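You operate a simulated robot arm through the tools that you are given. There is no shell and no other tool. Be economical: measure what you need, move in short steps, check, and stop when the job is done.

Carry out the task below with a simulated robot arm. There is one attempt and no reset: what you move stays moved.

TASK
Swap the white guide roller on the plate for the black one.
Fine: tighten the cradle lever first; the star knob waits in the white holed block; white one on the free peg; star knob tight again.
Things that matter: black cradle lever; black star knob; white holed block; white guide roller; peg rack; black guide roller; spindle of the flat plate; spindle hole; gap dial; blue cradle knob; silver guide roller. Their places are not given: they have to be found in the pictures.

It is judged by the outcome, as a careful person would: the job done as asked, and still so three seconds after it is handed in. It fails if anything else is knocked over, pushed out of place, dropped, spilled or broken.

THE ROBOT
A 6-joint arm with a two-finger parallel gripper, fixed in place. Base frame: the origin is at the foot of the arm, x ahead of it, y to its left, z up; the work surface is at about z = 850. Lengths are in mm, angles in rad, forces in N, time in s.
With the tool pointing down near the work surface it reaches from about 240 to 640 mm from the base axis. Its first joint turns from -1.152 to 1.152 rad. Payload 2.7 kg.
Tool frame: the origin (TCP) lies between the finger pads and is the grasp point; the fingertips stand 23 mm ahead of it; z points along the fingers, y is the line along which they close. The gripper opens to 94 mm. The fingers are 38 mm wide and 10 mm thick; the gripper's body (54 by 96 mm) begins 39 mm behind the TCP.
Orientation is told as [roll, pitch, yaw] about the base's x, y, z axes, in that order, counted from this pose: with the fingers straight down and closing along the base's y, the tool's x points along the base's -x, its y along +y and its z along -z.

THE INTERFACE
- The arm moves only by the tool arm_command. Its argument "deltas" is a list of rows, each a list of 7 numbers: the turn, a rotation vector about the base's x, y, z in rad, then the shift along the base's x, y, z in mm, then the finger opening in mm, from 0 to 94. In form: [[rx, ry, rz, x, y, z, jaw], ...]. A call has 1 to 12 rows; each row is the pose to reach, as a shift and turn from the pose commanded when the call began. A row lasts 0.2 s, in which the tool goes at most 50 mm and 0.15 rad; a call with a longer step from one row to the next is refused whole, and so is a gripper value outside its range. A pose out of reach is approached as far as the arm can. The call stops where the force on the tool passes 70 N (or 10 N more than at its start, if that is more) or the arm is blocked; 0.2 s more then pass. The fingers move at their own pace (about 45 mm/s each) and stop on an object; they squeeze with about 34 N. The grip force told is the motor's: it shows also when the fingers shut on nothing. Time passes only in rows, and 0.2 s behind the last, so rows that repeat a pose let the fingers close. It gives the time, the measured TCP pose, the force on the tool (base axes), the opening and the grip force at its end, in the units of the frame above (readings bear some noise).
- Cameras (640 x 400 px; columns grow to the right, rows downward): "scene" is fixed at [54.7, -416.1, 1423.2]; the picture's right is [0.92, -0.38, 0.00], its down [-0.15, -0.36, -0.92] and it looks along [0.35, 0.85, -0.39] (base axes); focal length 370 px, centre (320, 200). "wrist" rides on the gripper at [-39, 0, -44] in the tool frame; the picture's right is [0.00, -1.00, 0.00], its down [0.97, 0.00, -0.24] and it looks along [0.24, 0.00, 0.97] (tool axes); focal length 218 px, centre (320, 200).
- capture(camera): a new picture of that camera. No time passes.
- probe_pixels(camera, pixels): for up to 12 pixels [column, row] of the newest picture of that camera ("zoom" is the newest enlarged one), the place [x, y, z] in the base frame of the surface seen there, good to about 2 mm. No time passes.
- close_up(camera, box): a new picture of the part [left, top, right, bottom] of that camera's present view, enlarged. No time passes.
- job_done(): hands the job in; it is judged then, once.

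Work in short steps. Measure before you move; look again where a grasp or a placing could have gone wrong, and mend it. You have 80 turns and 54 pictures in all, the two below and enlarged ones among them. Open the gripper and draw the arm clear of the work before you hand the job in, unless the task says otherwise; then end with one line.

The tools are called after "Emit:" by a JSON object that holds its "name" and its "arguments". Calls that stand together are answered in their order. arm_command: Moves the arm, as the interface text tells. Its arguments: {"type":"object","properties":{"deltas":{"type":"array"}},"required":["deltas"]} The other tools are called the same way: capture (camera) takes a picture; probe_pixels (camera, pixels) gives the place of the surface under pixels of a picture; close_up (camera, box) takes an enlarged picture of a part of a camera's view; job_done () hands the job in.

At the start:

```text
t: 0.0
tool_pos: [397.9, -3.8, 1237.2]
ee_rot: [0.001, 0.001, 0.001]
ft_force: [-0.7, 0.1, 1.0]
finger_gap: 94.2
grasp_force: 0.0
```

scene: 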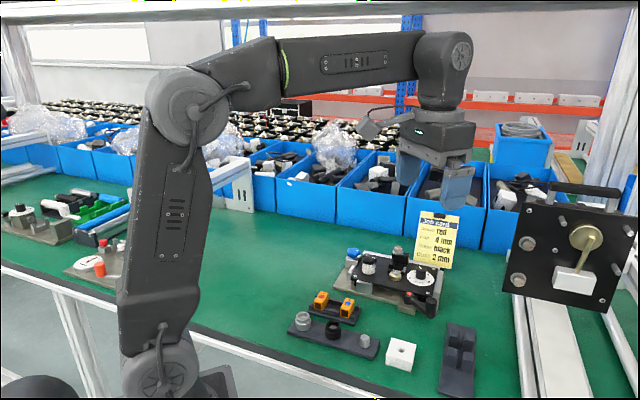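
wrist: 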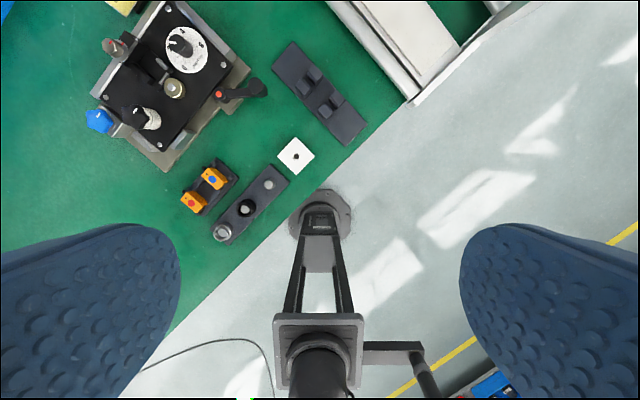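

The plate sits around scene (390,280) and the rack around (335,335). I'll enlarge both views to identify the parts.

Emit:
{"name": "close_up", "arguments": {"camera": "scene", "box": [280, 200, 490, 400]}}

Emit:
{"name": "close_up", "arguments": {"camera": "wrist", "box": [80, 0, 380, 250]}}

```text
2.00 times, centred on (385, 300) of scene
```

zoom: 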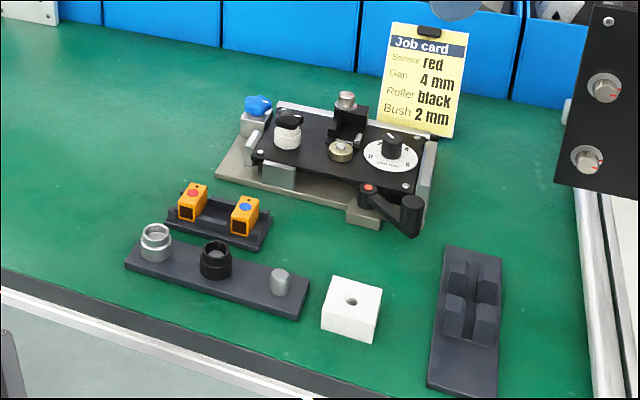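

```text
1.60 times, centred on (230, 125) of wrist
```

zoom: 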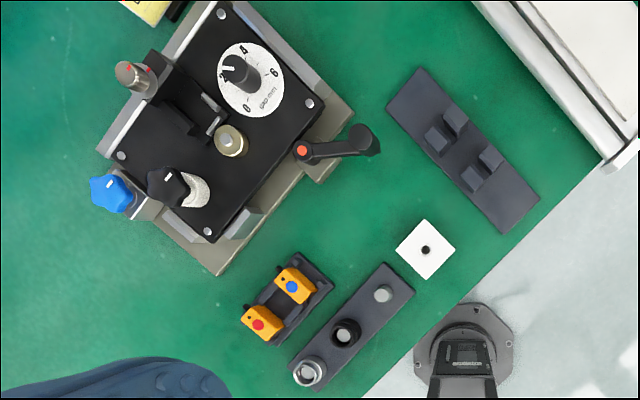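

I can see the star knob on the white roller, the lever with a red pivot button, the rack with its free peg, and the block. I'll probe their places.

Emit:
{"name": "probe_pixels", "arguments": {"camera": "zoom", "pixels": [[168, 186], [198, 192], [301, 150], [340, 146], [368, 140], [425, 250], [308, 371], [346, 332], [384, 293], [400, 285], [408, 250], [238, 70]]}}

Emit:
{"name": "probe_pixels", "arguments": {"camera": "wrist", "pixels": [[150, 90], [190, 115], [100, 120], [115, 48], [175, 88], [205, 130], [147, 20], [215, 97], [186, 50], [300, 190], [212, 180]]}}

```text
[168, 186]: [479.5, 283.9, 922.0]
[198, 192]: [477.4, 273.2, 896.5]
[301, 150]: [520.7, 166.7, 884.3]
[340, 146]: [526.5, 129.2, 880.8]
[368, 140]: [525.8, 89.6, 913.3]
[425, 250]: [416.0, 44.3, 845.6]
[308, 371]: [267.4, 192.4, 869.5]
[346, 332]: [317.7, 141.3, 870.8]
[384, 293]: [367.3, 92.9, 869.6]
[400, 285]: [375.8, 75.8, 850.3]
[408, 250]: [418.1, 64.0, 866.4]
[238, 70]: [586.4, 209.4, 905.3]
```

```text
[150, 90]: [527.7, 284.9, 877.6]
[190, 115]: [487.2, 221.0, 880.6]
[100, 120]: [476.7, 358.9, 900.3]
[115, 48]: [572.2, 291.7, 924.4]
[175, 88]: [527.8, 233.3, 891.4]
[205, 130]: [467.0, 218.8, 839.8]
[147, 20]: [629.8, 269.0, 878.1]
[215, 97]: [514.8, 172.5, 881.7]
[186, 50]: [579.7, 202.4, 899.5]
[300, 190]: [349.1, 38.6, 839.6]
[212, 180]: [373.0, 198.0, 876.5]
```

The plate's top is at z≈880 and the lever pivot near (521,167). I'll move over the plate for a closer look.

Emit:
{"name": "arm_command", "arguments": {"deltas": [[0, 0, 0, 17, 34, -22, 94], [0, 0, 0, 34, 68, -45, 94], [0, 0, 0, 51, 102, -68, 94], [0, 0, 0, 68, 136, -91, 94], [0, 0, 0, 85, 170, -114, 94], [0, 0, 0, 102, 204, -137, 94]]}}

Emit:
{"name": "capture", "arguments": {"camera": "wrist"}}

```text
t: 1.4
tool_pos: [499.6, 200.4, 1097.6]
ee_rot: [-0.002, -0.001, -0.001]
ft_force: [-0.2, -0.5, 0.2]
finger_gap: 94.1
grasp_force: 0.1
```

```text
49 pictures are left
```

wrist: 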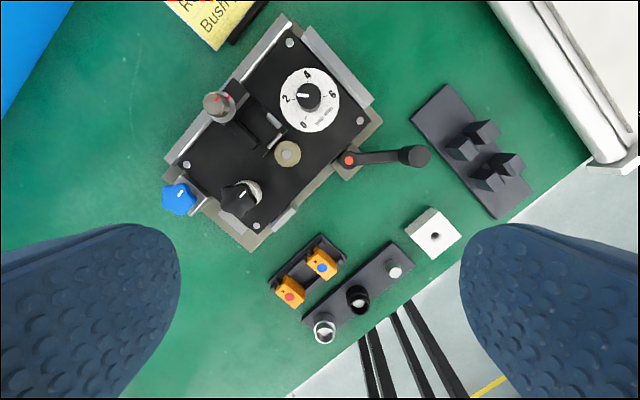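

Emit:
{"name": "close_up", "arguments": {"camera": "wrist", "box": [150, 60, 310, 260]}}

Emit:
{"name": "close_up", "arguments": {"camera": "wrist", "box": [270, 40, 450, 220]}}

Emit:
{"name": "close_up", "arguments": {"camera": "scene", "box": [330, 235, 450, 325]}}

```text
2.00 times, centred on (230, 160) of wrist
```

zoom: 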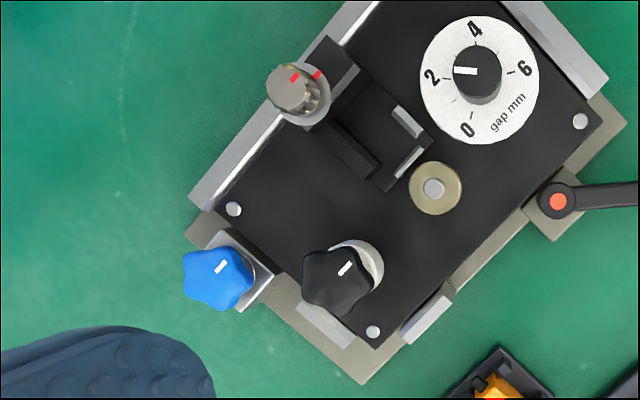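

```text
2.22 times, centred on (360, 130) of wrist
```

zoom: 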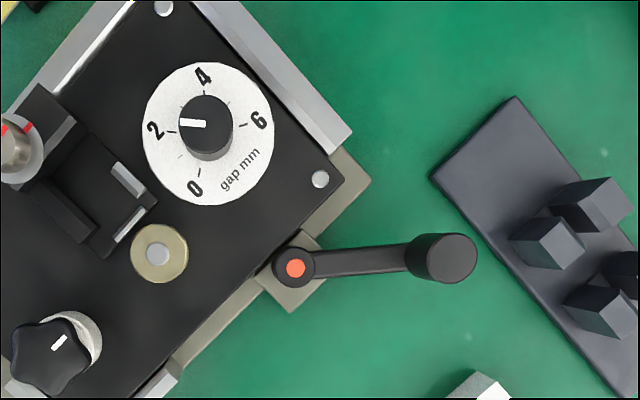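

```text
4.44 times, centred on (390, 280) of scene
```

zoom: 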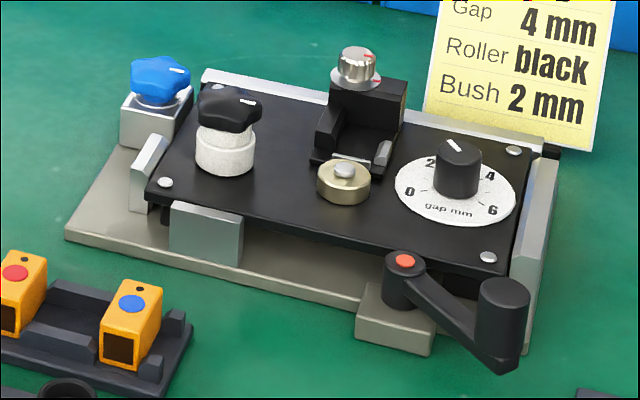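

The lever points along −y with an upright handle at its end. I'll measure the handle, pivot, star knob and roller in the scene zoom.

Emit:
{"name": "probe_pixels", "arguments": {"camera": "zoom", "pixels": [[404, 262], [482, 293], [526, 293], [503, 281], [503, 302], [500, 345], [228, 105], [200, 95], [258, 108], [226, 165], [440, 300], [395, 340]]}}

Emit:
{"name": "close_up", "arguments": {"camera": "wrist", "box": [330, 110, 450, 200]}}

```text
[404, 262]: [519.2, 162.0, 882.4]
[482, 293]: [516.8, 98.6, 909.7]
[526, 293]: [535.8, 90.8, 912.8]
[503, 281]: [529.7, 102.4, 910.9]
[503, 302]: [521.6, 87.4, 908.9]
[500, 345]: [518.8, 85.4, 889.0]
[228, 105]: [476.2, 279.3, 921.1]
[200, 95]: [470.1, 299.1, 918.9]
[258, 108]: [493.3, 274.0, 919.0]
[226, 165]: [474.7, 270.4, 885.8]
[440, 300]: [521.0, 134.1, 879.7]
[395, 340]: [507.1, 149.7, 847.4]
```

```text
4.44 times, centred on (390, 155) of wrist
```

zoom: 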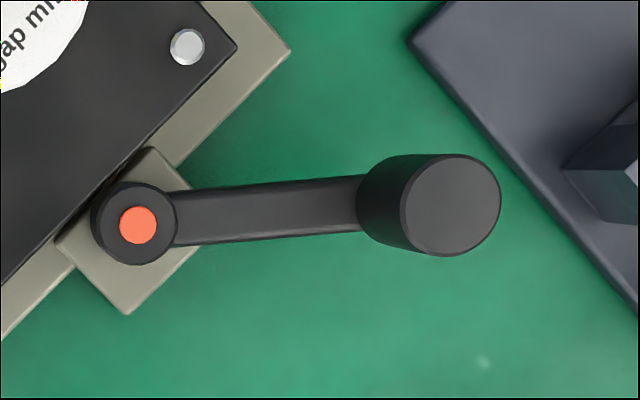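

Handle centre ≈ (526,95), top z 911; pivot ≈ (519.5,162). I'll go above the handle with the gripper turned 90° so the fingers close across the lever.

Emit:
{"name": "arm_command", "arguments": {"deltas": [[0, 0, 0.143, 2.4, -9.5, -9, 80], [0, 0, 0.286, 4.8, -19, -18, 60], [0, 0, 0.429, 7.2, -28.5, -27, 50], [0, 0, 0.571, 9.6, -38, -36, 50], [0, 0, 0.714, 12, -47.5, -45, 50], [0, 0, 0.857, 14.4, -57, -54, 50], [0, 0, 1.0, 16.8, -66.5, -63, 50], [0, 0, 1.143, 19.2, -76, -72, 50], [0, 0, 1.286, 21.6, -85.5, -81, 50], [0, 0, 1.429, 24, -95, -90, 50], [0, 0, 1.57, 26, -105, -100, 50]]}}

Emit:
{"name": "capture", "arguments": {"camera": "wrist"}}

```text
t: 3.8
tool_pos: [525.9, 94.4, 999.0]
ee_rot: [0.001, 0.0, 1.573]
ft_force: [0.3, -0.2, 0.0]
finger_gap: 49.9
grasp_force: 0.0
```

```text
44 pictures are left
```

wrist: 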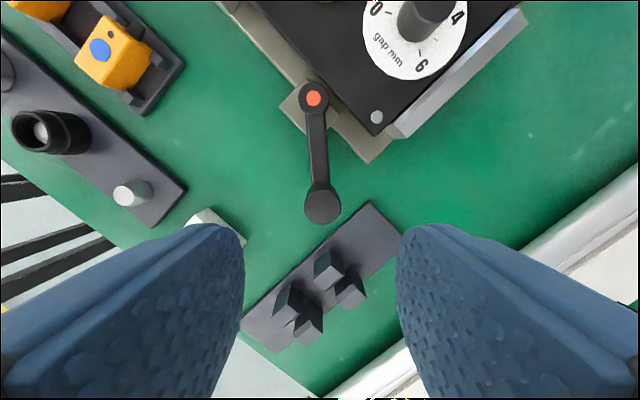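

The handle (322,207) is centred between the fingers. I'll descend to z≈909 and close.

Emit:
{"name": "arm_command", "arguments": {"deltas": [[0, 0, 0, 0, 1, -40, 50], [0, 0, 0, 0, 1, -75, 50], [0, 0, 0, 0, 1, -90, 50], [0, 0, 0, 0, 1, -90, 18], [0, 0, 0, 0, 1, -90, 18], [0, 0, 0, 0, 1, -90, 18]]}}

```text
t: 5.2
tool_pos: [527.6, 96.8, 908.0]
ee_rot: [0.0, -0.001, 1.57]
ft_force: [0.5, -0.3, -1.9]
finger_gap: 22.7
grasp_force: 45.1
```

Gripped (22.7 mm). Now I'll swing it clockwise (tightening) in small steps and watch the force.

Emit:
{"name": "arm_command", "arguments": {"deltas": [[0, 0, -0.075, -5, -0.4, 0, 18], [0, 0, -0.15, -9.9, -0.3, 0, 18], [0, 0, -0.225, -14.9, 0.2, 0, 18], [0, 0, -0.3, -19.8, 0.9, 0, 18]]}}

```text
t: 6.2
tool_pos: [505.3, 97.7, 908.8]
ee_rot: [0.002, 0.0, 1.27]
ft_force: [1.8, 12.2, -11.4]
finger_gap: 22.9
grasp_force: 44.5
```

It turns freely, with a small radial force. Continuing the arc.

Emit:
{"name": "arm_command", "arguments": {"deltas": [[0, 0, -0.075, -4.8, 2.0, 0, 18], [0, 0, -0.15, -9.5, 3.7, 0, 18], [0, 0, -0.225, -14.1, 5.6, 0, 18], [0, 0, -0.3, -18.5, 7.7, 0, 18], [0, 0, -0.375, -22.7, 10.2, 0, 18], [0, 0, -0.45, -26.7, 13, 0, 18]]}}

```text
t: 7.6
tool_pos: [479.2, 111.2, 910.5]
ee_rot: [-0.001, 0.0, 0.819]
ft_force: [5.4, 13.5, -16.0]
finger_gap: 23.0
grasp_force: 45.0
```

Still no tangential resistance. I'll ease slightly inward and down, and continue.

Emit:
{"name": "arm_command", "arguments": {"deltas": [[0, 0, -0.075, -3.2, 3.9, -0.7, 18], [0, 0, -0.15, -6.7, 7.3, -1, 18], [0, 0, -0.225, -10, 11, -1, 18], [0, 0, -0.3, -13.1, 14.8, -1, 18], [0, 0, -0.375, -15.9, 19, -1, 18], [0, 0, -0.45, -18.4, 23.2, -1, 18]]}}

Emit:
{"name": "close_up", "arguments": {"camera": "scene", "box": [330, 235, 450, 325]}}

```text
t: 9.0
tool_pos: [459.9, 132.5, 909.1]
ee_rot: [-0.001, 0.005, 0.367]
ft_force: [-21.0, -11.7, 10.4]
finger_gap: 23.1
grasp_force: 45.2
```

```text
4.44 times, centred on (390, 280) of scene
```

zoom: 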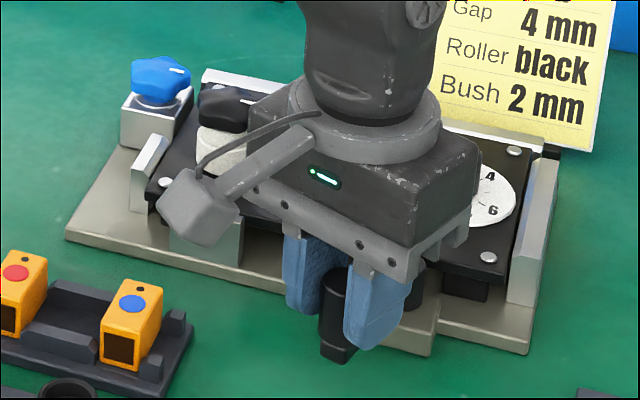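

Turned ~1.2 rad, with no tangential resistance yet; now the radial force is outward. I'll ease out and continue until it stops.

Emit:
{"name": "arm_command", "arguments": {"deltas": [[0, 0, -0.075, -3.6, 3.9, -1, 18], [0, 0, -0.15, -5.4, 8.5, -1, 18], [0, 0, -0.225, -6.8, 13.3, -1, 18], [0, 0, -0.3, -7.8, 18.3, -1, 18], [0, 0, -0.375, -8.5, 23.2, -1, 18], [0, 0, -0.45, -8.8, 28.1, -1, 18]]}}

```text
t: 10.4
tool_pos: [456.0, 148.5, 909.0]
ee_rot: [-0.012, -0.003, -0.08]
ft_force: [3.7, -21.4, 3.6]
finger_gap: 23.6
grasp_force: 45.0
stopped in row 6: the force on the tool passed its limit (the readings are from after the stop); the commanded pose is now the measured one
```

The lever came to a firm stop (tangential force over the limit) after ~85–90°. I'll open, lift, and look.

Emit:
{"name": "arm_command", "arguments": {"deltas": [[0, 0, 0, 0, 0, 0, 50], [0, 0, 0, 0, 0, 0, 50], [0, 0, 0, 0, 0, 30, 50], [0, 0, 0, 0, 0, 70, 60], [0, 0, 0, 0, 0, 110, 94]]}}

Emit:
{"name": "capture", "arguments": {"camera": "wrist"}}

Emit:
{"name": "close_up", "arguments": {"camera": "scene", "box": [330, 235, 450, 325]}}

```text
t: 11.6
tool_pos: [456.3, 153.4, 1019.4]
ee_rot: [-0.01, -0.004, -0.073]
ft_force: [0.0, 0.3, -0.2]
finger_gap: 94.2
grasp_force: 0.3
```

```text
42 pictures are left
```

wrist: 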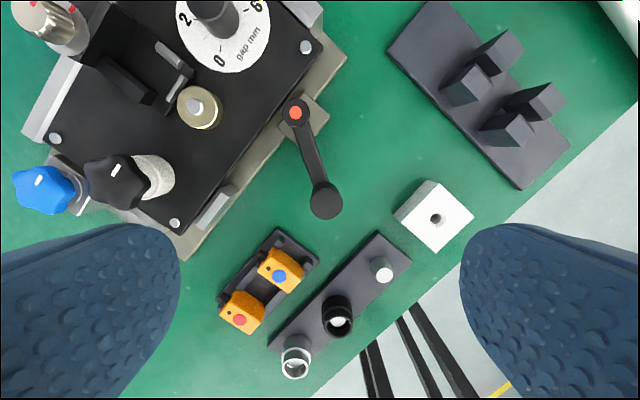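

```text
4.44 times, centred on (390, 280) of scene
```

zoom: 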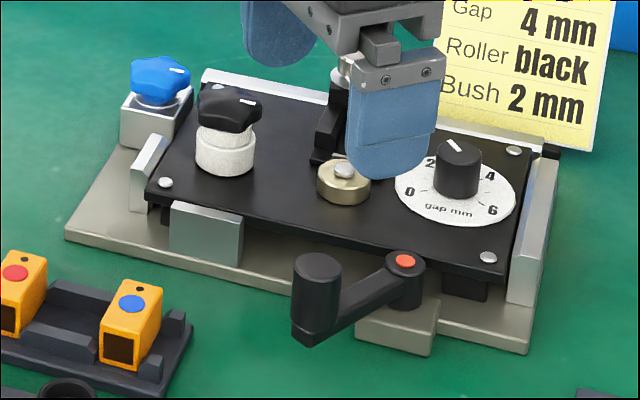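

The lever holds at its tight stop. Now I'll go above the star knob (≈(478,283)) and square the tool.

Emit:
{"name": "arm_command", "arguments": {"deltas": [[0.01, 0.004, 0.073, 7, 40, 0, 60], [0.01, 0.004, 0.073, 14, 85, 0, 60], [0.01, 0.004, 0.073, 22, 130, -10, 60], [0.01, 0.004, 0.073, 22, 130, -10, 60]]}}

Emit:
{"name": "capture", "arguments": {"camera": "wrist"}}

Emit:
{"name": "close_up", "arguments": {"camera": "wrist", "box": [240, 140, 400, 240]}}

```text
t: 12.6
tool_pos: [475.9, 283.9, 1007.3]
ee_rot: [0.0, -0.001, -0.003]
ft_force: [-0.7, 0.4, 0.5]
finger_gap: 59.9
grasp_force: 0.0
```

```text
40 pictures are left
```

wrist: 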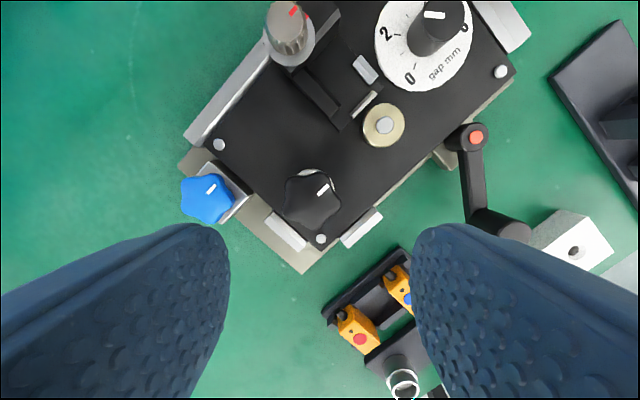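

```text
4.00 times, centred on (320, 190) of wrist
```

zoom: 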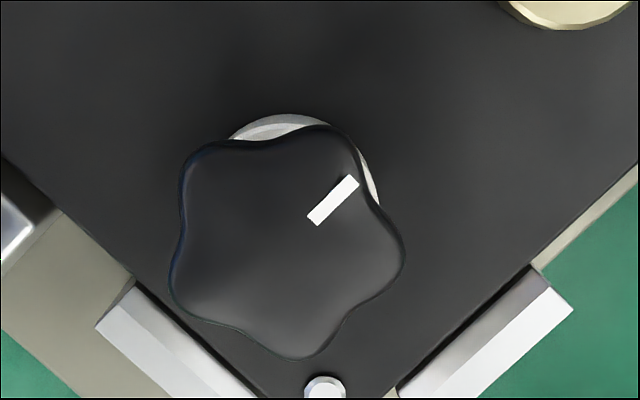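

Emit:
{"name": "probe_pixels", "arguments": {"camera": "zoom", "pixels": [[286, 240], [190, 240], [390, 240], [286, 140], [286, 340], [180, 290], [395, 270], [270, 125], [375, 190], [340, 130], [200, 160], [320, 350]]}}

Emit:
{"name": "close_up", "arguments": {"camera": "scene", "box": [350, 240, 390, 280]}}

```text
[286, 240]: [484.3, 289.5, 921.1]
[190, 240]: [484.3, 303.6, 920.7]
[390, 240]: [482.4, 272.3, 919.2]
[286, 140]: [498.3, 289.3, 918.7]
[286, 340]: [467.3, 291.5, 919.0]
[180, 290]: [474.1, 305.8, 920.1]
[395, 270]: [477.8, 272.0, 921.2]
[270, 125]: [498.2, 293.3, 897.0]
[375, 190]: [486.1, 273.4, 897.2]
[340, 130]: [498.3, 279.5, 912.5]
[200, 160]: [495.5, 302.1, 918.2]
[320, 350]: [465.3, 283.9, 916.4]
```

```text
10.00 times, centred on (370, 260) of scene
```

zoom: 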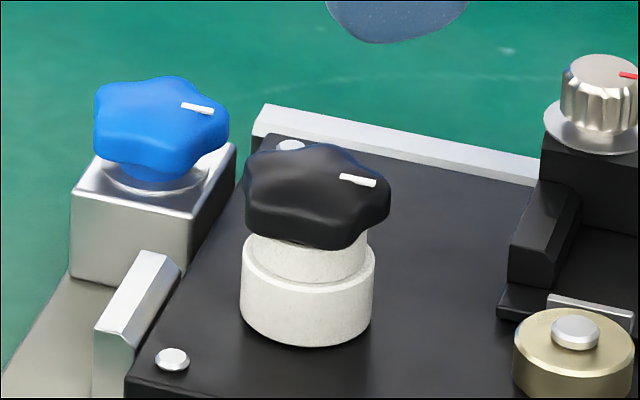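

Knob centre ≈ (483.5,289), z 906–921, two lobes to the left and one to the right. I'll pre-turn to yaw ≈ −1.43 (one lobe pitch back) so I have a long counter-clockwise sweep.

Emit:
{"name": "arm_command", "arguments": {"deltas": [[0, 0, -0.143, 2, 1, 0, 54], [0, 0, -0.286, 4, 2, 0, 54], [0, 0, -0.429, 6, 4, 0, 54], [0, 0, -0.571, 7.5, 5, 0, 54], [0, 0, -0.714, 7.5, 5, 0, 54], [0, 0, -0.857, 7.5, 5, 0, 54], [0, 0, -1.0, 7.5, 5, 0, 54], [0, 0, -1.143, 7.5, 5, -10, 54], [0, 0, -1.286, 7.5, 5, -20, 54], [0, 0, -1.43, 7.5, 5, -30, 54], [0, 0, -1.43, 7.5, 5, -30, 54]]}}

Emit:
{"name": "capture", "arguments": {"camera": "wrist"}}

```text
t: 15.0
tool_pos: [483.0, 286.9, 977.8]
ee_rot: [0.0, 0.0, -1.435]
ft_force: [-0.1, 0.3, 0.4]
finger_gap: 53.9
grasp_force: 0.1
```

```text
37 pictures are left
```

wrist: 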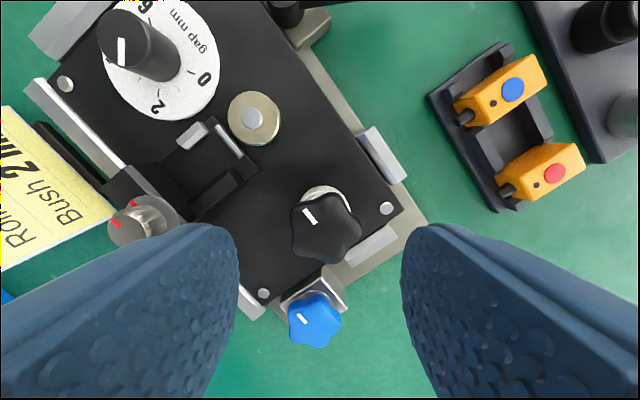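

Knob at (326,228), within ~2 mm of centre. I'll descend to z≈926 and close.

Emit:
{"name": "arm_command", "arguments": {"deltas": [[0, 0, 0, -1, 1.5, -25, 54], [0, 0, 0, -1, 1.5, -45, 54], [0, 0, 0, -1, 1.5, -52, 54], [0, 0, 0, -1, 1.5, -52, 20], [0, 0, 0, -1, 1.5, -52, 20], [0, 0, 0, -1, 1.5, -52, 20]]}}

Emit:
{"name": "close_up", "arguments": {"camera": "scene", "box": [340, 220, 420, 290]}}

```text
t: 16.4
tool_pos: [481.0, 288.3, 925.7]
ee_rot: [-0.005, -0.002, -1.432]
ft_force: [-21.3, -4.8, 3.2]
finger_gap: 35.8
grasp_force: 33.5
```

```text
5.71 times, centred on (380, 255) of scene
```

zoom: 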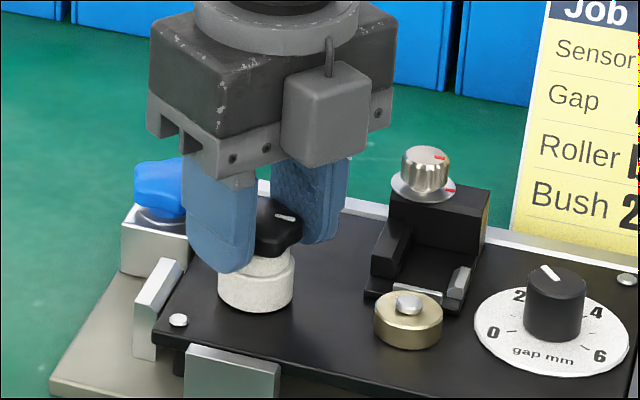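

Gripped at 35.8 mm with a sideways −21 N, so the knob is slightly toward −x. I'll shift 1.5 mm and turn counter-clockwise, following a little upward.

Emit:
{"name": "arm_command", "arguments": {"deltas": [[0, 0, 0, -1.5, -0.3, 0, 20], [0, 0, 0.1, -1.5, -0.3, 0, 20], [0, 0, 0.2, -1.5, -0.3, 0, 20], [0, 0, 0.3, -1.5, -0.3, 0, 20], [0, 0, 0.4, -1.5, -0.3, 0, 20]]}}

```text
t: 17.6
tool_pos: [481.5, 288.4, 926.6]
ee_rot: [0.0, 0.0, -1.029]
ft_force: [-8.3, -5.0, -2.0]
finger_gap: 35.5
grasp_force: 34.5
```

Emit:
{"name": "arm_command", "arguments": {"deltas": [[0, 0, 0.14, 0, 0, 0, 20], [0, 0, 0.28, 0, 0, 0, 20], [0, 0, 0.42, 0, 0, 0.1, 20], [0, 0, 0.56, 0, 0, 0.1, 20], [0, 0, 0.7, 0, 0, 0.1, 20], [0, 0, 0.84, 0, 0, 0.2, 20], [0, 0, 0.98, 0, 0, 0.2, 20], [0, 0, 1.12, 0, 0, 0.2, 20], [0, 0, 1.26, 0, 0, 0.3, 20], [0, 0, 1.4, 0, 0, 0.3, 20], [0, 0, 1.54, 0, 0, 0.3, 20]]}}

Emit:
{"name": "close_up", "arguments": {"camera": "scene", "box": [340, 220, 420, 290]}}

```text
t: 20.0
tool_pos: [482.1, 290.2, 928.4]
ee_rot: [0.0, -0.004, 0.513]
ft_force: [10.9, 14.3, 8.6]
finger_gap: 35.8
grasp_force: 34.2
```

```text
5.71 times, centred on (380, 255) of scene
```

zoom: 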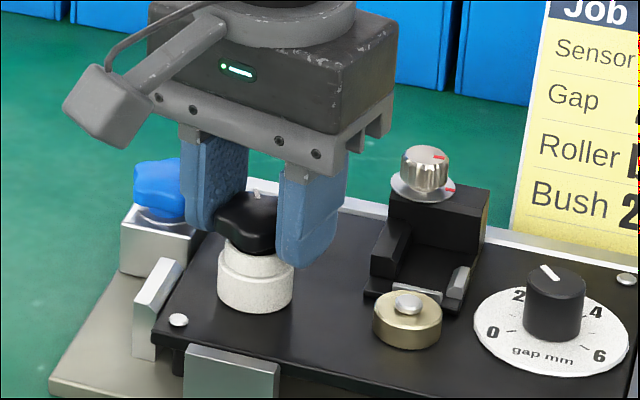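

The knob is turning and rising (z 928.4, +8.6 N). I'll continue the sweep, following up about 1 mm per rad.

Emit:
{"name": "arm_command", "arguments": {"deltas": [[0, 0, 0.14, 0, -0.5, 1.1, 20], [0, 0, 0.28, 0, -0.5, 1.3, 20], [0, 0, 0.42, 0, -0.5, 1.4, 20], [0, 0, 0.56, 0, -0.5, 1.5, 20], [0, 0, 0.7, 0, -0.5, 1.6, 20], [0, 0, 0.84, 0, -0.5, 1.8, 20], [0, 0, 0.98, 0, -0.5, 1.9, 20], [0, 0, 1.12, 0, -0.5, 2.0, 20]]}}

```text
t: 21.8
tool_pos: [481.2, 289.0, 929.7]
ee_rot: [-0.001, 0.0, 1.633]
ft_force: [-10.7, 18.7, 18.3]
finger_gap: 35.5
grasp_force: 34.3
```

Emit:
{"name": "arm_command", "arguments": {"deltas": [[0, 0, 0.12, 0.5, -0.5, 1.5, 20], [0, 0, 0.24, 0.5, -0.5, 1.7, 20], [0, 0, 0.36, 0.5, -0.5, 1.9, 20], [0, 0, 0.48, 0.5, -0.5, 2.1, 20], [0, 0, 0.6, 0.5, -0.5, 2.3, 20], [0, 0, 0.72, 0.5, -0.5, 2.5, 20]]}}

Emit:
{"name": "close_up", "arguments": {"camera": "scene", "box": [340, 220, 420, 290]}}

```text
t: 23.2
tool_pos: [485.0, 285.8, 930.7]
ee_rot: [-0.002, 0.002, 2.348]
ft_force: [16.2, -2.4, -5.2]
finger_gap: 35.7
grasp_force: 34.4
```

```text
5.71 times, centred on (380, 255) of scene
```

zoom: 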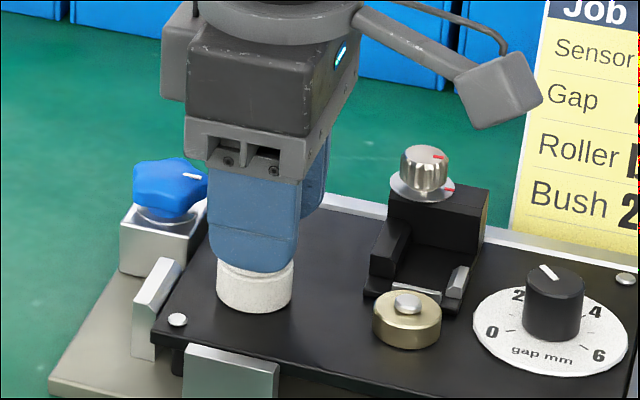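

Turned ~217° and the upward push has gone. I'll try a gentle lift to see whether it's free.

Emit:
{"name": "arm_command", "arguments": {"deltas": [[0, 0, 0, -1.5, 1, 1.5, 20], [0, 0, 0, -1.5, 1, 3, 20]]}}

```text
t: 23.8
tool_pos: [481.6, 289.1, 934.3]
ee_rot: [-0.001, -0.001, 2.35]
ft_force: [2.7, 5.8, -1.9]
finger_gap: 35.8
grasp_force: 21.6
```

Emit:
{"name": "arm_command", "arguments": {"deltas": [[0, 0, 0, 0, 0, 4, 20], [0, 0, 0, 0, 0, 8, 20]]}}

Emit:
{"name": "close_up", "arguments": {"camera": "scene", "box": [340, 220, 420, 290]}}

```text
t: 24.4
tool_pos: [481.3, 287.1, 941.5]
ee_rot: [0.0, 0.001, 2.346]
ft_force: [-0.7, 0.3, 0.0]
finger_gap: 35.5
grasp_force: 34.0
```

```text
5.71 times, centred on (380, 255) of scene
```

zoom: 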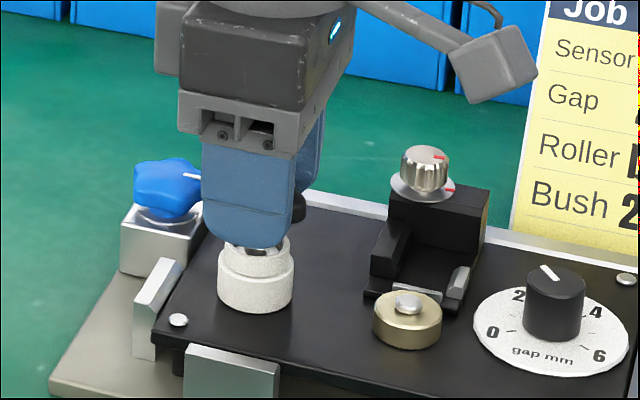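

The knob is free and in the gripper. I'll lift it clear and measure the white block's hole from the scene.

Emit:
{"name": "arm_command", "arguments": {"deltas": [[0, 0, 0, 0, 0, 40, 20], [0, 0, 0, 0, 0, 70, 20]]}}

Emit:
{"name": "close_up", "arguments": {"camera": "scene", "box": [370, 325, 434, 385]}}

Emit:
{"name": "probe_pixels", "arguments": {"camera": "zoom", "pixels": [[317, 187], [300, 195], [340, 195], [320, 165], [320, 215], [230, 140], [430, 190], [250, 230], [360, 260]]}}

Emit:
{"name": "close_up", "arguments": {"camera": "scene", "box": [340, 180, 420, 290]}}

```text
t: 25.0
tool_pos: [478.6, 289.0, 1010.4]
ee_rot: [0.0, 0.0, 2.345]
ft_force: [-0.2, -1.0, -1.0]
finger_gap: 35.5
grasp_force: 34.3
```

```text
6.67 times, centred on (402, 355) of scene
```

zoom: 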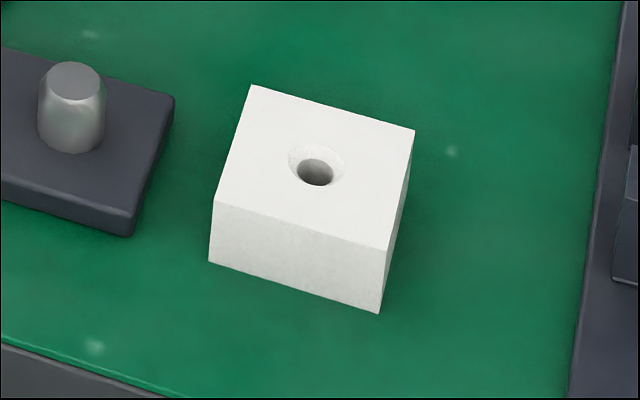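

```text
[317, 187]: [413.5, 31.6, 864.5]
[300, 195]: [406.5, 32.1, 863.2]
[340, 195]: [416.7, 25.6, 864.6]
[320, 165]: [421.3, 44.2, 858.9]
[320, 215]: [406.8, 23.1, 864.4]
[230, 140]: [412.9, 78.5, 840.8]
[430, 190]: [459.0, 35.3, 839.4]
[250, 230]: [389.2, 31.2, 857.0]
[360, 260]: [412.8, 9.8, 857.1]
```

```text
3.64 times, centred on (380, 235) of scene
```

zoom: 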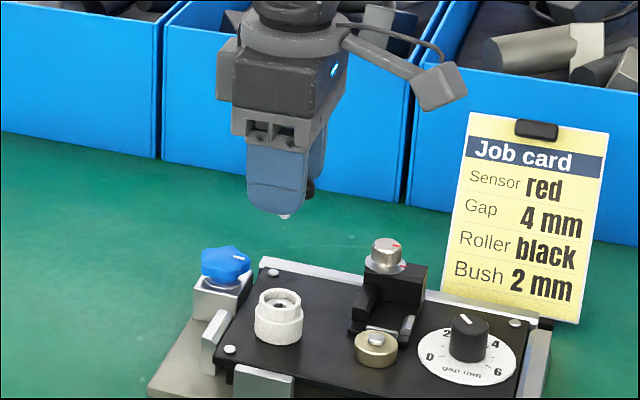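

The knob's stud tip shows below the fingers, and the white roller stands open on its spindle. Block hole ≈ (418.5,38.5), top z 864.5. I'll carry the knob there at height, unwinding the yaw to 1.57.

Emit:
{"name": "arm_command", "arguments": {"deltas": [[0, 0, -0.13, -10.5, -42, 0, 20], [0, 0, -0.26, -21, -84, 0, 20], [0, 0, -0.39, -32, -126, 0, 20], [0, 0, -0.52, -42, -168, 0, 20], [0, 0, -0.65, -53, -210, 0, 20], [0, 0, -0.78, -63, -250, 0, 20], [0, 0, -0.78, -63, -250, -40, 20], [0, 0, -0.78, -63, -250, -75, 20], [0, 0, -0.78, -63, -250, -75, 20]]}}

Emit:
{"name": "close_up", "arguments": {"camera": "scene", "box": [370, 305, 434, 385]}}

Emit:
{"name": "capture", "arguments": {"camera": "wrist"}}

```text
t: 27.0
tool_pos: [417.1, 37.0, 935.8]
ee_rot: [-0.002, 0.0, 1.567]
ft_force: [0.7, 0.2, -0.3]
finger_gap: 35.6
grasp_force: 33.4
```

```text
5.00 times, centred on (402, 345) of scene
```

zoom: 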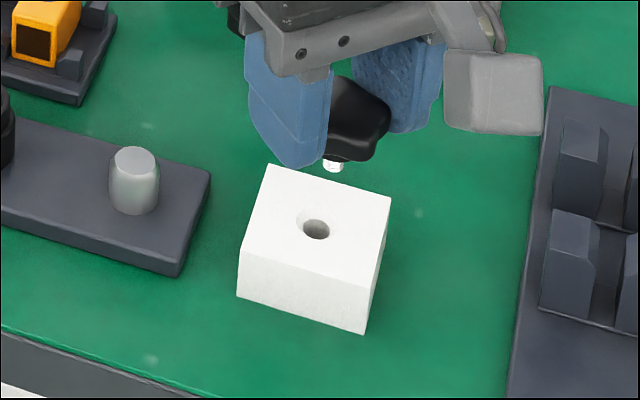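

```text
29 pictures are left
```

wrist: 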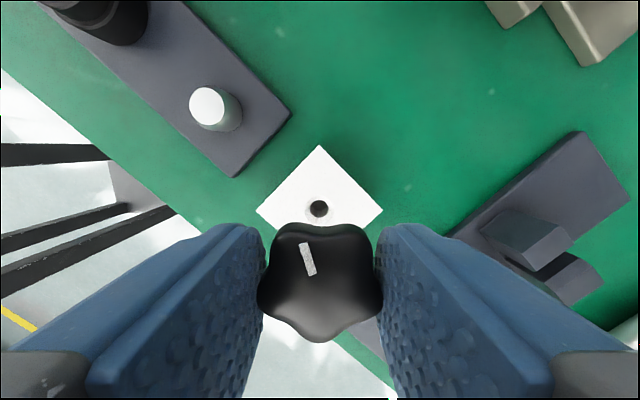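

The knob hangs over the block with its stud tip at zoom (333,165); the hole shows at wrist (319,208). I'll probe to get the offset between stud and hole.

Emit:
{"name": "probe_pixels", "arguments": {"camera": "wrist", "pixels": [[319, 149], [262, 211], [377, 211], [319, 198], [308, 208], [331, 208], [318, 280], [318, 228], [311, 335], [270, 305], [370, 305]]}}

Emit:
{"name": "probe_pixels", "arguments": {"camera": "zoom", "pixels": [[333, 165], [333, 168], [329, 165], [338, 165], [269, 168], [390, 199], [365, 303], [240, 266], [316, 205], [345, 150], [375, 140]]}}

```text
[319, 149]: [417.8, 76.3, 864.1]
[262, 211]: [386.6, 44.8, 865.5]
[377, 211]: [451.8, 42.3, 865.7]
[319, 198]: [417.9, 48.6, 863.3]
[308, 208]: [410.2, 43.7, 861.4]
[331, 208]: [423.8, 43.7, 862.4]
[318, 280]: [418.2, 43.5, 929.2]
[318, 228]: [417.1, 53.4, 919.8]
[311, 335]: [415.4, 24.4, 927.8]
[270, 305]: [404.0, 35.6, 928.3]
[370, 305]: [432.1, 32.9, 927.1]
```

```text
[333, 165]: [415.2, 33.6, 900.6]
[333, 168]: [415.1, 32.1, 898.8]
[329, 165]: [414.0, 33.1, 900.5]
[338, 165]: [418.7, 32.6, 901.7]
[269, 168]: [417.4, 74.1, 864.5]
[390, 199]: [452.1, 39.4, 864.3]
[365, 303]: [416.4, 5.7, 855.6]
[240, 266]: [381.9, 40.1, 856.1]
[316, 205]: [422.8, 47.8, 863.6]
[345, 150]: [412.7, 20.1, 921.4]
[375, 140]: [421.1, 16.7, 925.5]
```

The hole centre is ≈ (418,43); the stud is ≈ (417.5,37.5). I'll shift y +5.5, lower to just above the block, and look again.

Emit:
{"name": "arm_command", "arguments": {"deltas": [[0, 0, 0, 0.5, 5.5, 0, 20], [0, 0, 0, 0.5, 5.5, -15, 20], [0, 0, 0, 0.5, 5.5, -25, 20], [0, 0, 0, 0.5, 5.5, -25, 20]]}}

Emit:
{"name": "close_up", "arguments": {"camera": "scene", "box": [380, 325, 428, 365]}}

```text
t: 28.0
tool_pos: [417.7, 44.2, 912.2]
ee_rot: [0.001, 0.001, 1.567]
ft_force: [0.2, 0.3, 0.2]
finger_gap: 35.4
grasp_force: 33.6
```

```text
10.00 times, centred on (404, 345) of scene
```

zoom: 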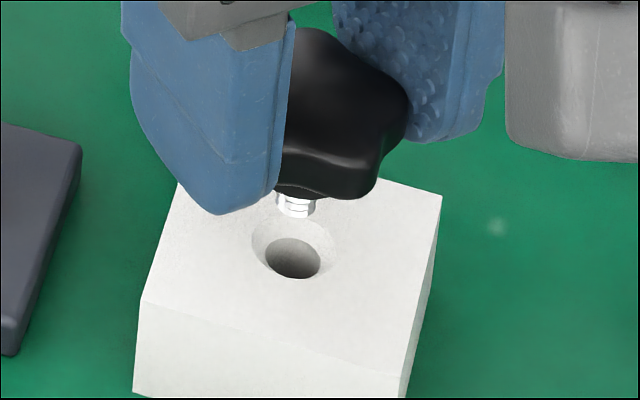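

The stud tip (296,210) sits ~8.5 mm directly above the hole (292,250), and 0.8 mm to the right. I'll correct and lower into the hole.

Emit:
{"name": "arm_command", "arguments": {"deltas": [[0, 0, 0, -0.7, 0.3, -5, 20], [0, 0, 0, -0.7, 0.3, -9, 20], [0, 0, 0, -0.7, 0.3, -12, 20], [0, 0, 0, -0.7, 0.3, -14, 20]]}}

Emit:
{"name": "close_up", "arguments": {"camera": "scene", "box": [380, 325, 428, 365]}}

```text
t: 29.0
tool_pos: [417.5, 43.8, 898.5]
ee_rot: [-0.002, -0.001, 1.567]
ft_force: [-1.0, 1.0, 0.0]
finger_gap: 35.4
grasp_force: 34.5
```

```text
10.00 times, centred on (404, 345) of scene
```

zoom: 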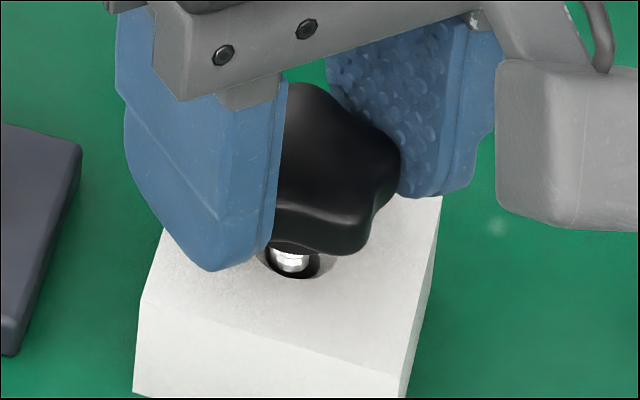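

It's entering the hole with no contact force. I'll continue down until it seats.

Emit:
{"name": "arm_command", "arguments": {"deltas": [[0, 0, 0, 0, 0, -3, 20], [0, 0, 0, 0, 0, -5, 20], [0, 0, 0, 0, 0, -7, 20]]}}

Emit:
{"name": "close_up", "arguments": {"camera": "scene", "box": [380, 325, 428, 365]}}

```text
t: 29.8
tool_pos: [418.5, 43.8, 891.8]
ee_rot: [0.001, 0.001, 1.567]
ft_force: [-1.1, 0.1, -0.1]
finger_gap: 35.4
grasp_force: 33.6
```

```text
10.00 times, centred on (404, 345) of scene
```

zoom: 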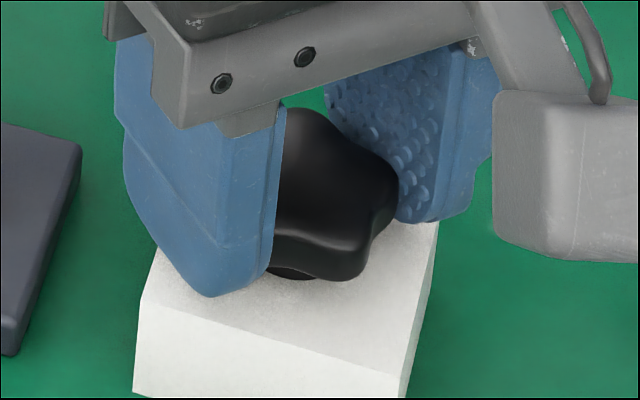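

Nearly seated. I'll go down a few more mm, open, and rise.

Emit:
{"name": "arm_command", "arguments": {"deltas": [[0, 0, 0, 0, 0, -1.5, 20], [0, 0, 0, 0, 0, -3, 20]]}}

```text
t: 30.4
tool_pos: [418.3, 43.7, 889.4]
ee_rot: [-0.003, -0.001, 1.569]
ft_force: [-6.9, -2.5, 26.9]
finger_gap: 35.4
grasp_force: 34.2
```

Contact at 27 N. Releasing and rising.

Emit:
{"name": "arm_command", "arguments": {"deltas": [[0, 0, 0, 0, 0, 1, 36], [0, 0, 0, 0, 0, 1, 56], [0, 0, 0, 0, 0, 1, 56], [0, 0, 0, 0, 0, 30, 56], [0, 0, 0, 0, 0, 75, 56], [0, 0, 0, 0, 0, 115, 56]]}}

Emit:
{"name": "arm_command", "arguments": {"deltas": [[0, 0, -0.143, 6, 22, 0, 56], [0, 0, -0.286, 12, 44, 0, 56], [0, 0, -0.429, 18, 66, 0, 56], [0, 0, -0.571, 24, 89, 0, 56], [0, 0, -0.714, 30, 111, 0, 56], [0, 0, -0.857, 36, 134, 0, 56], [0, 0, -1.0, 42, 156, 0, 56], [0, 0, -1.143, 48, 178, 0, 56], [0, 0, -1.286, 54, 200, 0, 56], [0, 0, -1.429, 60, 223, 0, 56], [0, 0, -1.57, 65, 245, 0, 56], [0, 0, -1.57, 65, 245, -30, 56]]}}

Emit:
{"name": "capture", "arguments": {"camera": "wrist"}}

Emit:
{"name": "close_up", "arguments": {"camera": "scene", "box": [350, 240, 430, 380]}}

```text
t: 31.8
tool_pos: [419.6, 43.1, 1002.4]
ee_rot: [-0.001, 0.001, 1.567]
ft_force: [-0.3, 0.3, 0.4]
finger_gap: 56.1
grasp_force: 0.0
```

```text
t: 34.4
tool_pos: [481.6, 289.8, 973.2]
ee_rot: [0.0, -0.001, -0.003]
ft_force: [0.8, 0.3, 0.4]
finger_gap: 55.8
grasp_force: 0.0
```

```text
25 pictures are left
```

wrist: 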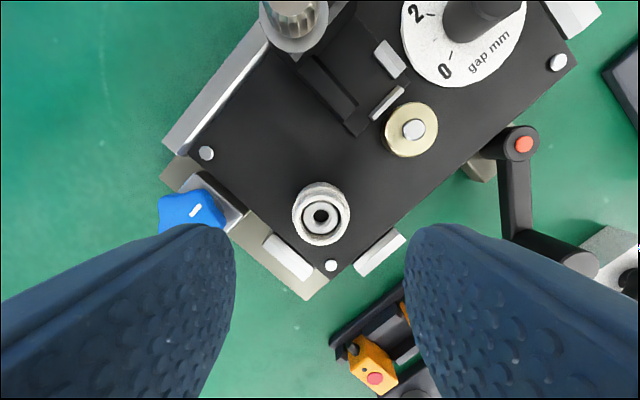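

```text
2.86 times, centred on (390, 310) of scene
```

zoom: 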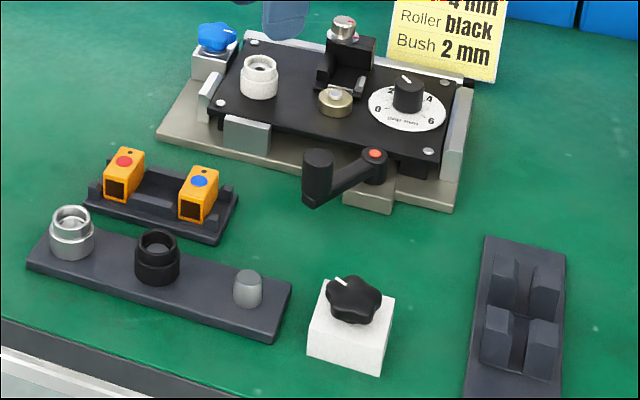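

The star knob sits well in the block. Now I'll measure the white roller at (321,212).

Emit:
{"name": "probe_pixels", "arguments": {"camera": "wrist", "pixels": [[308, 216], [333, 216], [321, 202], [321, 230], [296, 212], [347, 212], [321, 187], [321, 242], [325, 250], [381, 245], [276, 245]]}}

Emit:
{"name": "close_up", "arguments": {"camera": "wrist", "box": [272, 172, 372, 252]}}

```text
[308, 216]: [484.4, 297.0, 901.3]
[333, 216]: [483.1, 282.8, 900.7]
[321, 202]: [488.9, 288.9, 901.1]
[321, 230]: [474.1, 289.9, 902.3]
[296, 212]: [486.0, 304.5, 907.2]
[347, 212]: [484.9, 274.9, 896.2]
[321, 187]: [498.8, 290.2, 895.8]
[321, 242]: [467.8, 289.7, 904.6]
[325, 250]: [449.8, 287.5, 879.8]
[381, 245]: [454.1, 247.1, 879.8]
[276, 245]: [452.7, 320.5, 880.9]
```

```text
5.00 times, centred on (322, 212) of wrist
```

zoom: 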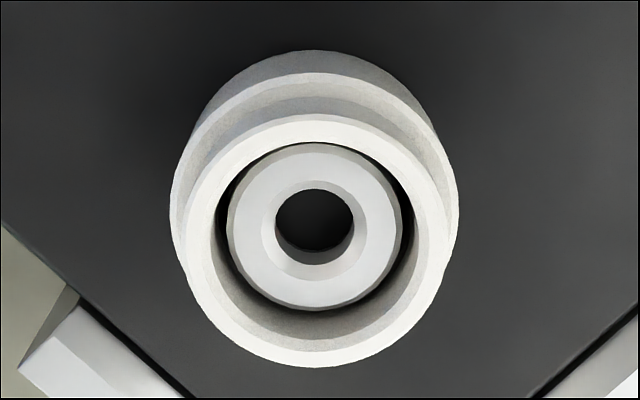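

Roller centre ≈ (483,289.3), z 880–907. I'll descend to z≈908 and grip it.

Emit:
{"name": "arm_command", "arguments": {"deltas": [[0, 0, 0, 0.7, 0, -30, 56], [0, 0, 0, 0.7, 0, -55, 56], [0, 0, 0, 0.7, 0, -65, 56], [0, 0, 0, 0.7, 0, -65, 26], [0, 0, 0, 0.7, 0, -65, 26], [0, 0, 0, 0.7, 0, -65, 26]]}}

```text
t: 35.8
tool_pos: [483.2, 288.1, 908.1]
ee_rot: [0.0, 0.0, -0.002]
ft_force: [0.3, -0.5, -0.3]
finger_gap: 32.6
grasp_force: 33.8
```

Gripped at 32.6 mm with no side force. Lifting straight up.

Emit:
{"name": "arm_command", "arguments": {"deltas": [[0, 0, 0, 0, 0, 10, 26], [0, 0, 0, 0, 0, 25, 26], [0, 0, 0, 0, 0, 50, 26], [0, 0, 0, 0, 0, 80, 26]]}}

Emit:
{"name": "close_up", "arguments": {"camera": "scene", "box": [340, 200, 420, 300]}}

```text
t: 36.8
tool_pos: [482.5, 288.0, 988.5]
ee_rot: [-0.002, -0.001, -0.001]
ft_force: [0.7, 0.3, -0.8]
finger_gap: 32.3
grasp_force: 34.3
```

```text
4.00 times, centred on (380, 250) of scene
```

zoom: 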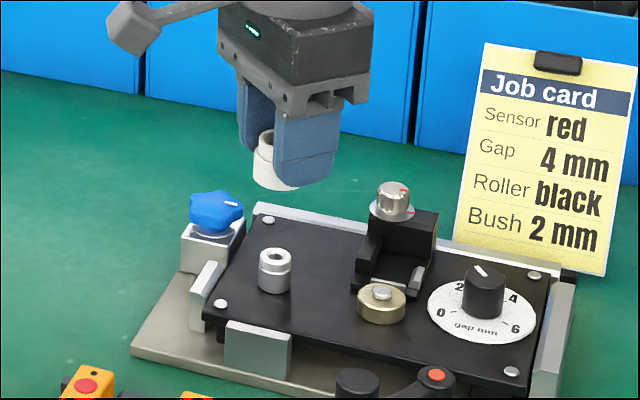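

The white roller is held and the bare spindle is visible. I'll carry it toward the free peg (≈(367,93)).

Emit:
{"name": "arm_command", "arguments": {"deltas": [[0, 0, 0, -23, -39, 0, 26], [0, 0, 0, -46, -78, 0, 26], [0, 0, 0, -70, -117, 0, 26], [0, 0, 0, -93, -156, 0, 26], [0, 0, 0, -115, -195, 0, 26], [0, 0, 0, -115, -195, -40, 26], [0, 0, 0, -115, -195, -40, 26]]}}

Emit:
{"name": "capture", "arguments": {"camera": "wrist"}}

Emit:
{"name": "close_up", "arguments": {"camera": "scene", "box": [330, 290, 400, 370]}}

```text
t: 38.4
tool_pos: [367.8, 94.5, 949.6]
ee_rot: [0.001, 0.0, -0.001]
ft_force: [0.3, -0.2, -0.4]
finger_gap: 32.2
grasp_force: 34.0
```

```text
21 pictures are left
```

wrist: 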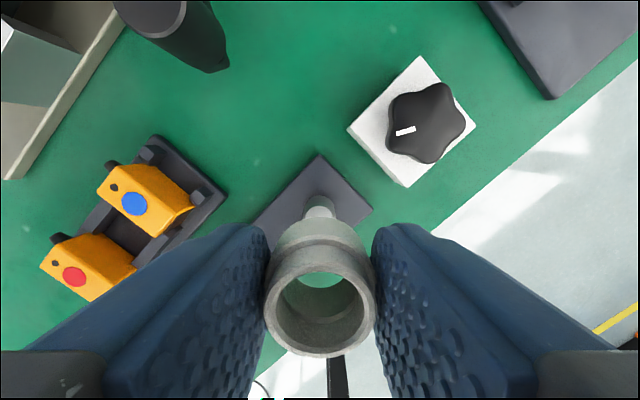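

```text
5.00 times, centred on (365, 330) of scene
```

zoom: 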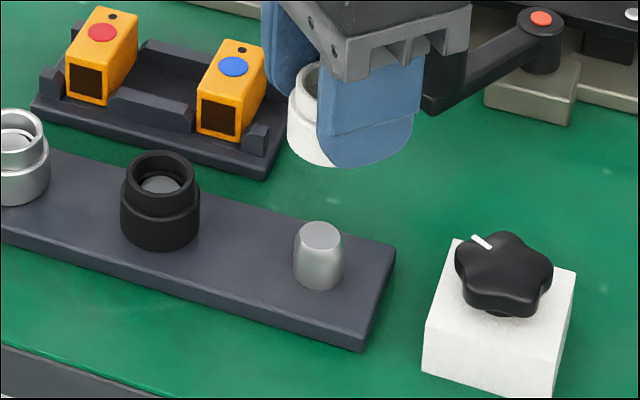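

Emit:
{"name": "probe_pixels", "arguments": {"camera": "zoom", "pixels": [[321, 233], [305, 233], [338, 233], [321, 224], [321, 243], [318, 280], [350, 265], [370, 290], [160, 190], [145, 165], [161, 152], [160, 235]]}}

Emit:
{"name": "probe_pixels", "arguments": {"camera": "wrist", "pixels": [[318, 205], [310, 205], [328, 205], [320, 197], [318, 156], [368, 210], [262, 222]]}}

```text
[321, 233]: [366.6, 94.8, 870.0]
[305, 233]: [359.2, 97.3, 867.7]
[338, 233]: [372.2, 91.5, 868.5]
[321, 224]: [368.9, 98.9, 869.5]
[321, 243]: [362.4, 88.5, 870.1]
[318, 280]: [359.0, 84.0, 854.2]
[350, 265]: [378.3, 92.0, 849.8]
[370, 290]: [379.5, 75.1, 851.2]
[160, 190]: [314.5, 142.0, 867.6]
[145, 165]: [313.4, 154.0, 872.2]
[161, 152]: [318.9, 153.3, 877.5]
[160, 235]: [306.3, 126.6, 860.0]
```

```text
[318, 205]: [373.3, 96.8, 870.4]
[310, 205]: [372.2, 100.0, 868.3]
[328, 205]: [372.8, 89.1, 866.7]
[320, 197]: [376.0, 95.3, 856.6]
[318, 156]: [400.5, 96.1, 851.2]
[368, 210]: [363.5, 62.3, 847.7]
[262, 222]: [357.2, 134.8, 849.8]
```

Peg centre ≈ (366.3,94.3), top z 870; tray z 850. I'll lower the roller to ~5 mm above the peg and check alignment.

Emit:
{"name": "arm_command", "arguments": {"deltas": [[0, 0, 0, -1.5, 0, -25, 26], [0, 0, 0, -1.5, 0, -43, 26], [0, 0, 0, -1.5, 0, -43, 26]]}}

Emit:
{"name": "close_up", "arguments": {"camera": "scene", "box": [335, 300, 399, 350]}}

```text
t: 39.2
tool_pos: [365.8, 93.9, 904.9]
ee_rot: [0.0, 0.0, -0.003]
ft_force: [0.2, 0.1, 0.1]
finger_gap: 32.4
grasp_force: 34.3
```

```text
8.00 times, centred on (367, 325) of scene
```

zoom: 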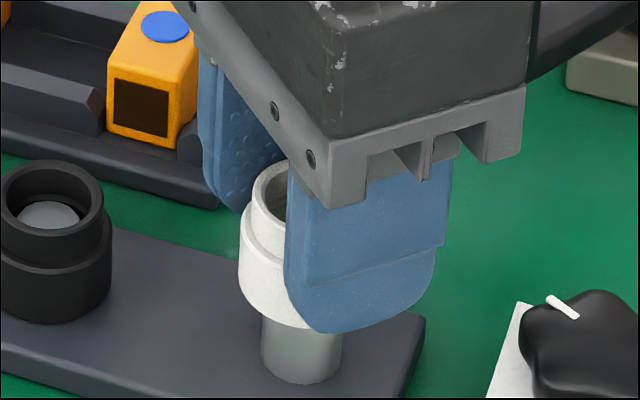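

Column offset is under 1 mm and the bore has room around the tapered peg. I'll correct slightly and lower onto the peg.

Emit:
{"name": "arm_command", "arguments": {"deltas": [[0, 0, 0, -0.6, 0.3, -5, 26], [0, 0, 0, -0.6, 0.3, -10, 26], [0, 0, 0, -0.6, 0.3, -15, 26]]}}

```text
t: 40.0
tool_pos: [366.9, 93.9, 889.9]
ee_rot: [0.001, 0.0, -0.001]
ft_force: [-0.1, 0.8, -1.3]
finger_gap: 32.3
grasp_force: 33.8
```

Emit:
{"name": "arm_command", "arguments": {"deltas": [[0, 0, 0, 0, 0, -4, 26], [0, 0, 0, 0, 0, -8, 26], [0, 0, 0, 0, 0, -11, 26]]}}

Emit:
{"name": "close_up", "arguments": {"camera": "scene", "box": [335, 300, 399, 350]}}

```text
t: 40.8
tool_pos: [365.4, 94.3, 880.1]
ee_rot: [-0.001, -0.003, -0.002]
ft_force: [-5.7, -0.7, 19.8]
finger_gap: 32.4
grasp_force: 33.8
```

```text
8.00 times, centred on (367, 325) of scene
```

zoom: 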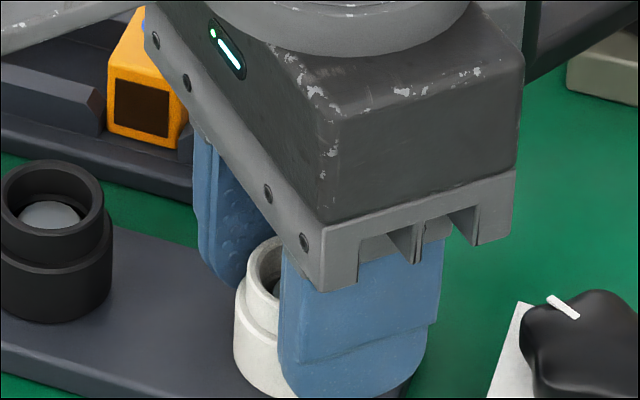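

Seated with ~20 N contact. Releasing and rising for a look at both rollers.

Emit:
{"name": "arm_command", "arguments": {"deltas": [[0, 0, 0, 0, 0, 0.5, 50], [0, 0, 0, 0, 0, 0.5, 56], [0, 0, 0, 0, 0, 0.5, 56], [0, 0, 0, 0, 0, 35, 56], [0, 0, 0, 0, 0, 75, 56], [0, 0, 0, -25, 24, 95, 56], [0, 0, 0, -50, 48, 95, 56], [0, 0, 0, -50, 48, 95, 56]]}}

Emit:
{"name": "capture", "arguments": {"camera": "wrist"}}

Emit:
{"name": "close_up", "arguments": {"camera": "scene", "box": [295, 300, 391, 360]}}

```text
t: 42.6
tool_pos: [316.8, 144.5, 973.9]
ee_rot: [-0.001, 0.001, -0.004]
ft_force: [0.1, -0.3, 0.3]
finger_gap: 55.8
grasp_force: 0.0
```

```text
17 pictures are left
```

wrist: 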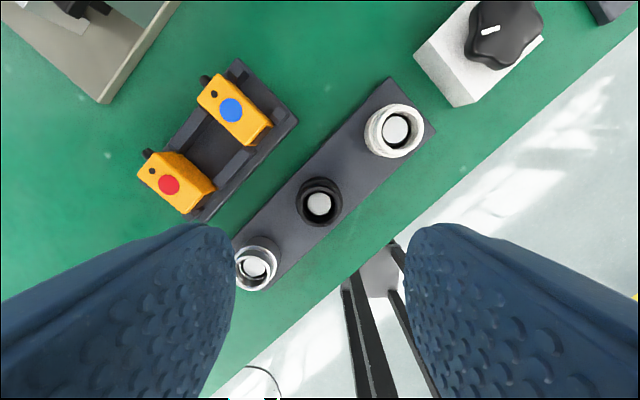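

```text
6.67 times, centred on (343, 330) of scene
```

zoom: 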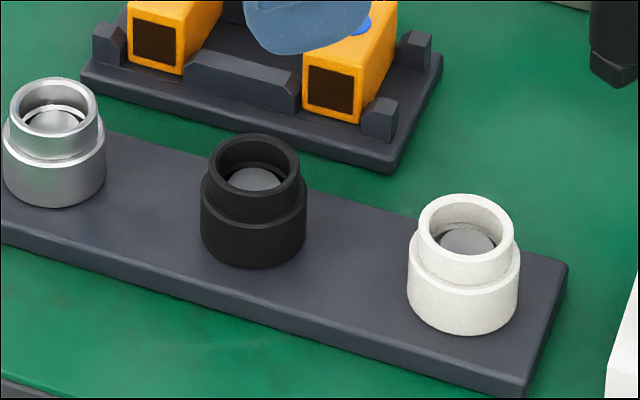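

White stands flat on its peg. The black roller is centred under the tool (319,202). I'll descend and grip it.

Emit:
{"name": "arm_command", "arguments": {"deltas": [[0, 0, 0, 0.5, -0.8, -45, 56], [0, 0, 0, 0.5, -0.8, -85, 56], [0, 0, 0, 0.5, -0.8, -95, 56], [0, 0, 0, 0.5, -0.8, -95, 26], [0, 0, 0, 0.5, -0.8, -95, 26], [0, 0, 0, 0.5, -0.8, -95, 26]]}}

```text
t: 44.0
tool_pos: [316.3, 143.2, 878.4]
ee_rot: [0.0, 0.0, -0.001]
ft_force: [-0.8, -0.1, 0.4]
finger_gap: 32.5
grasp_force: 34.2
```

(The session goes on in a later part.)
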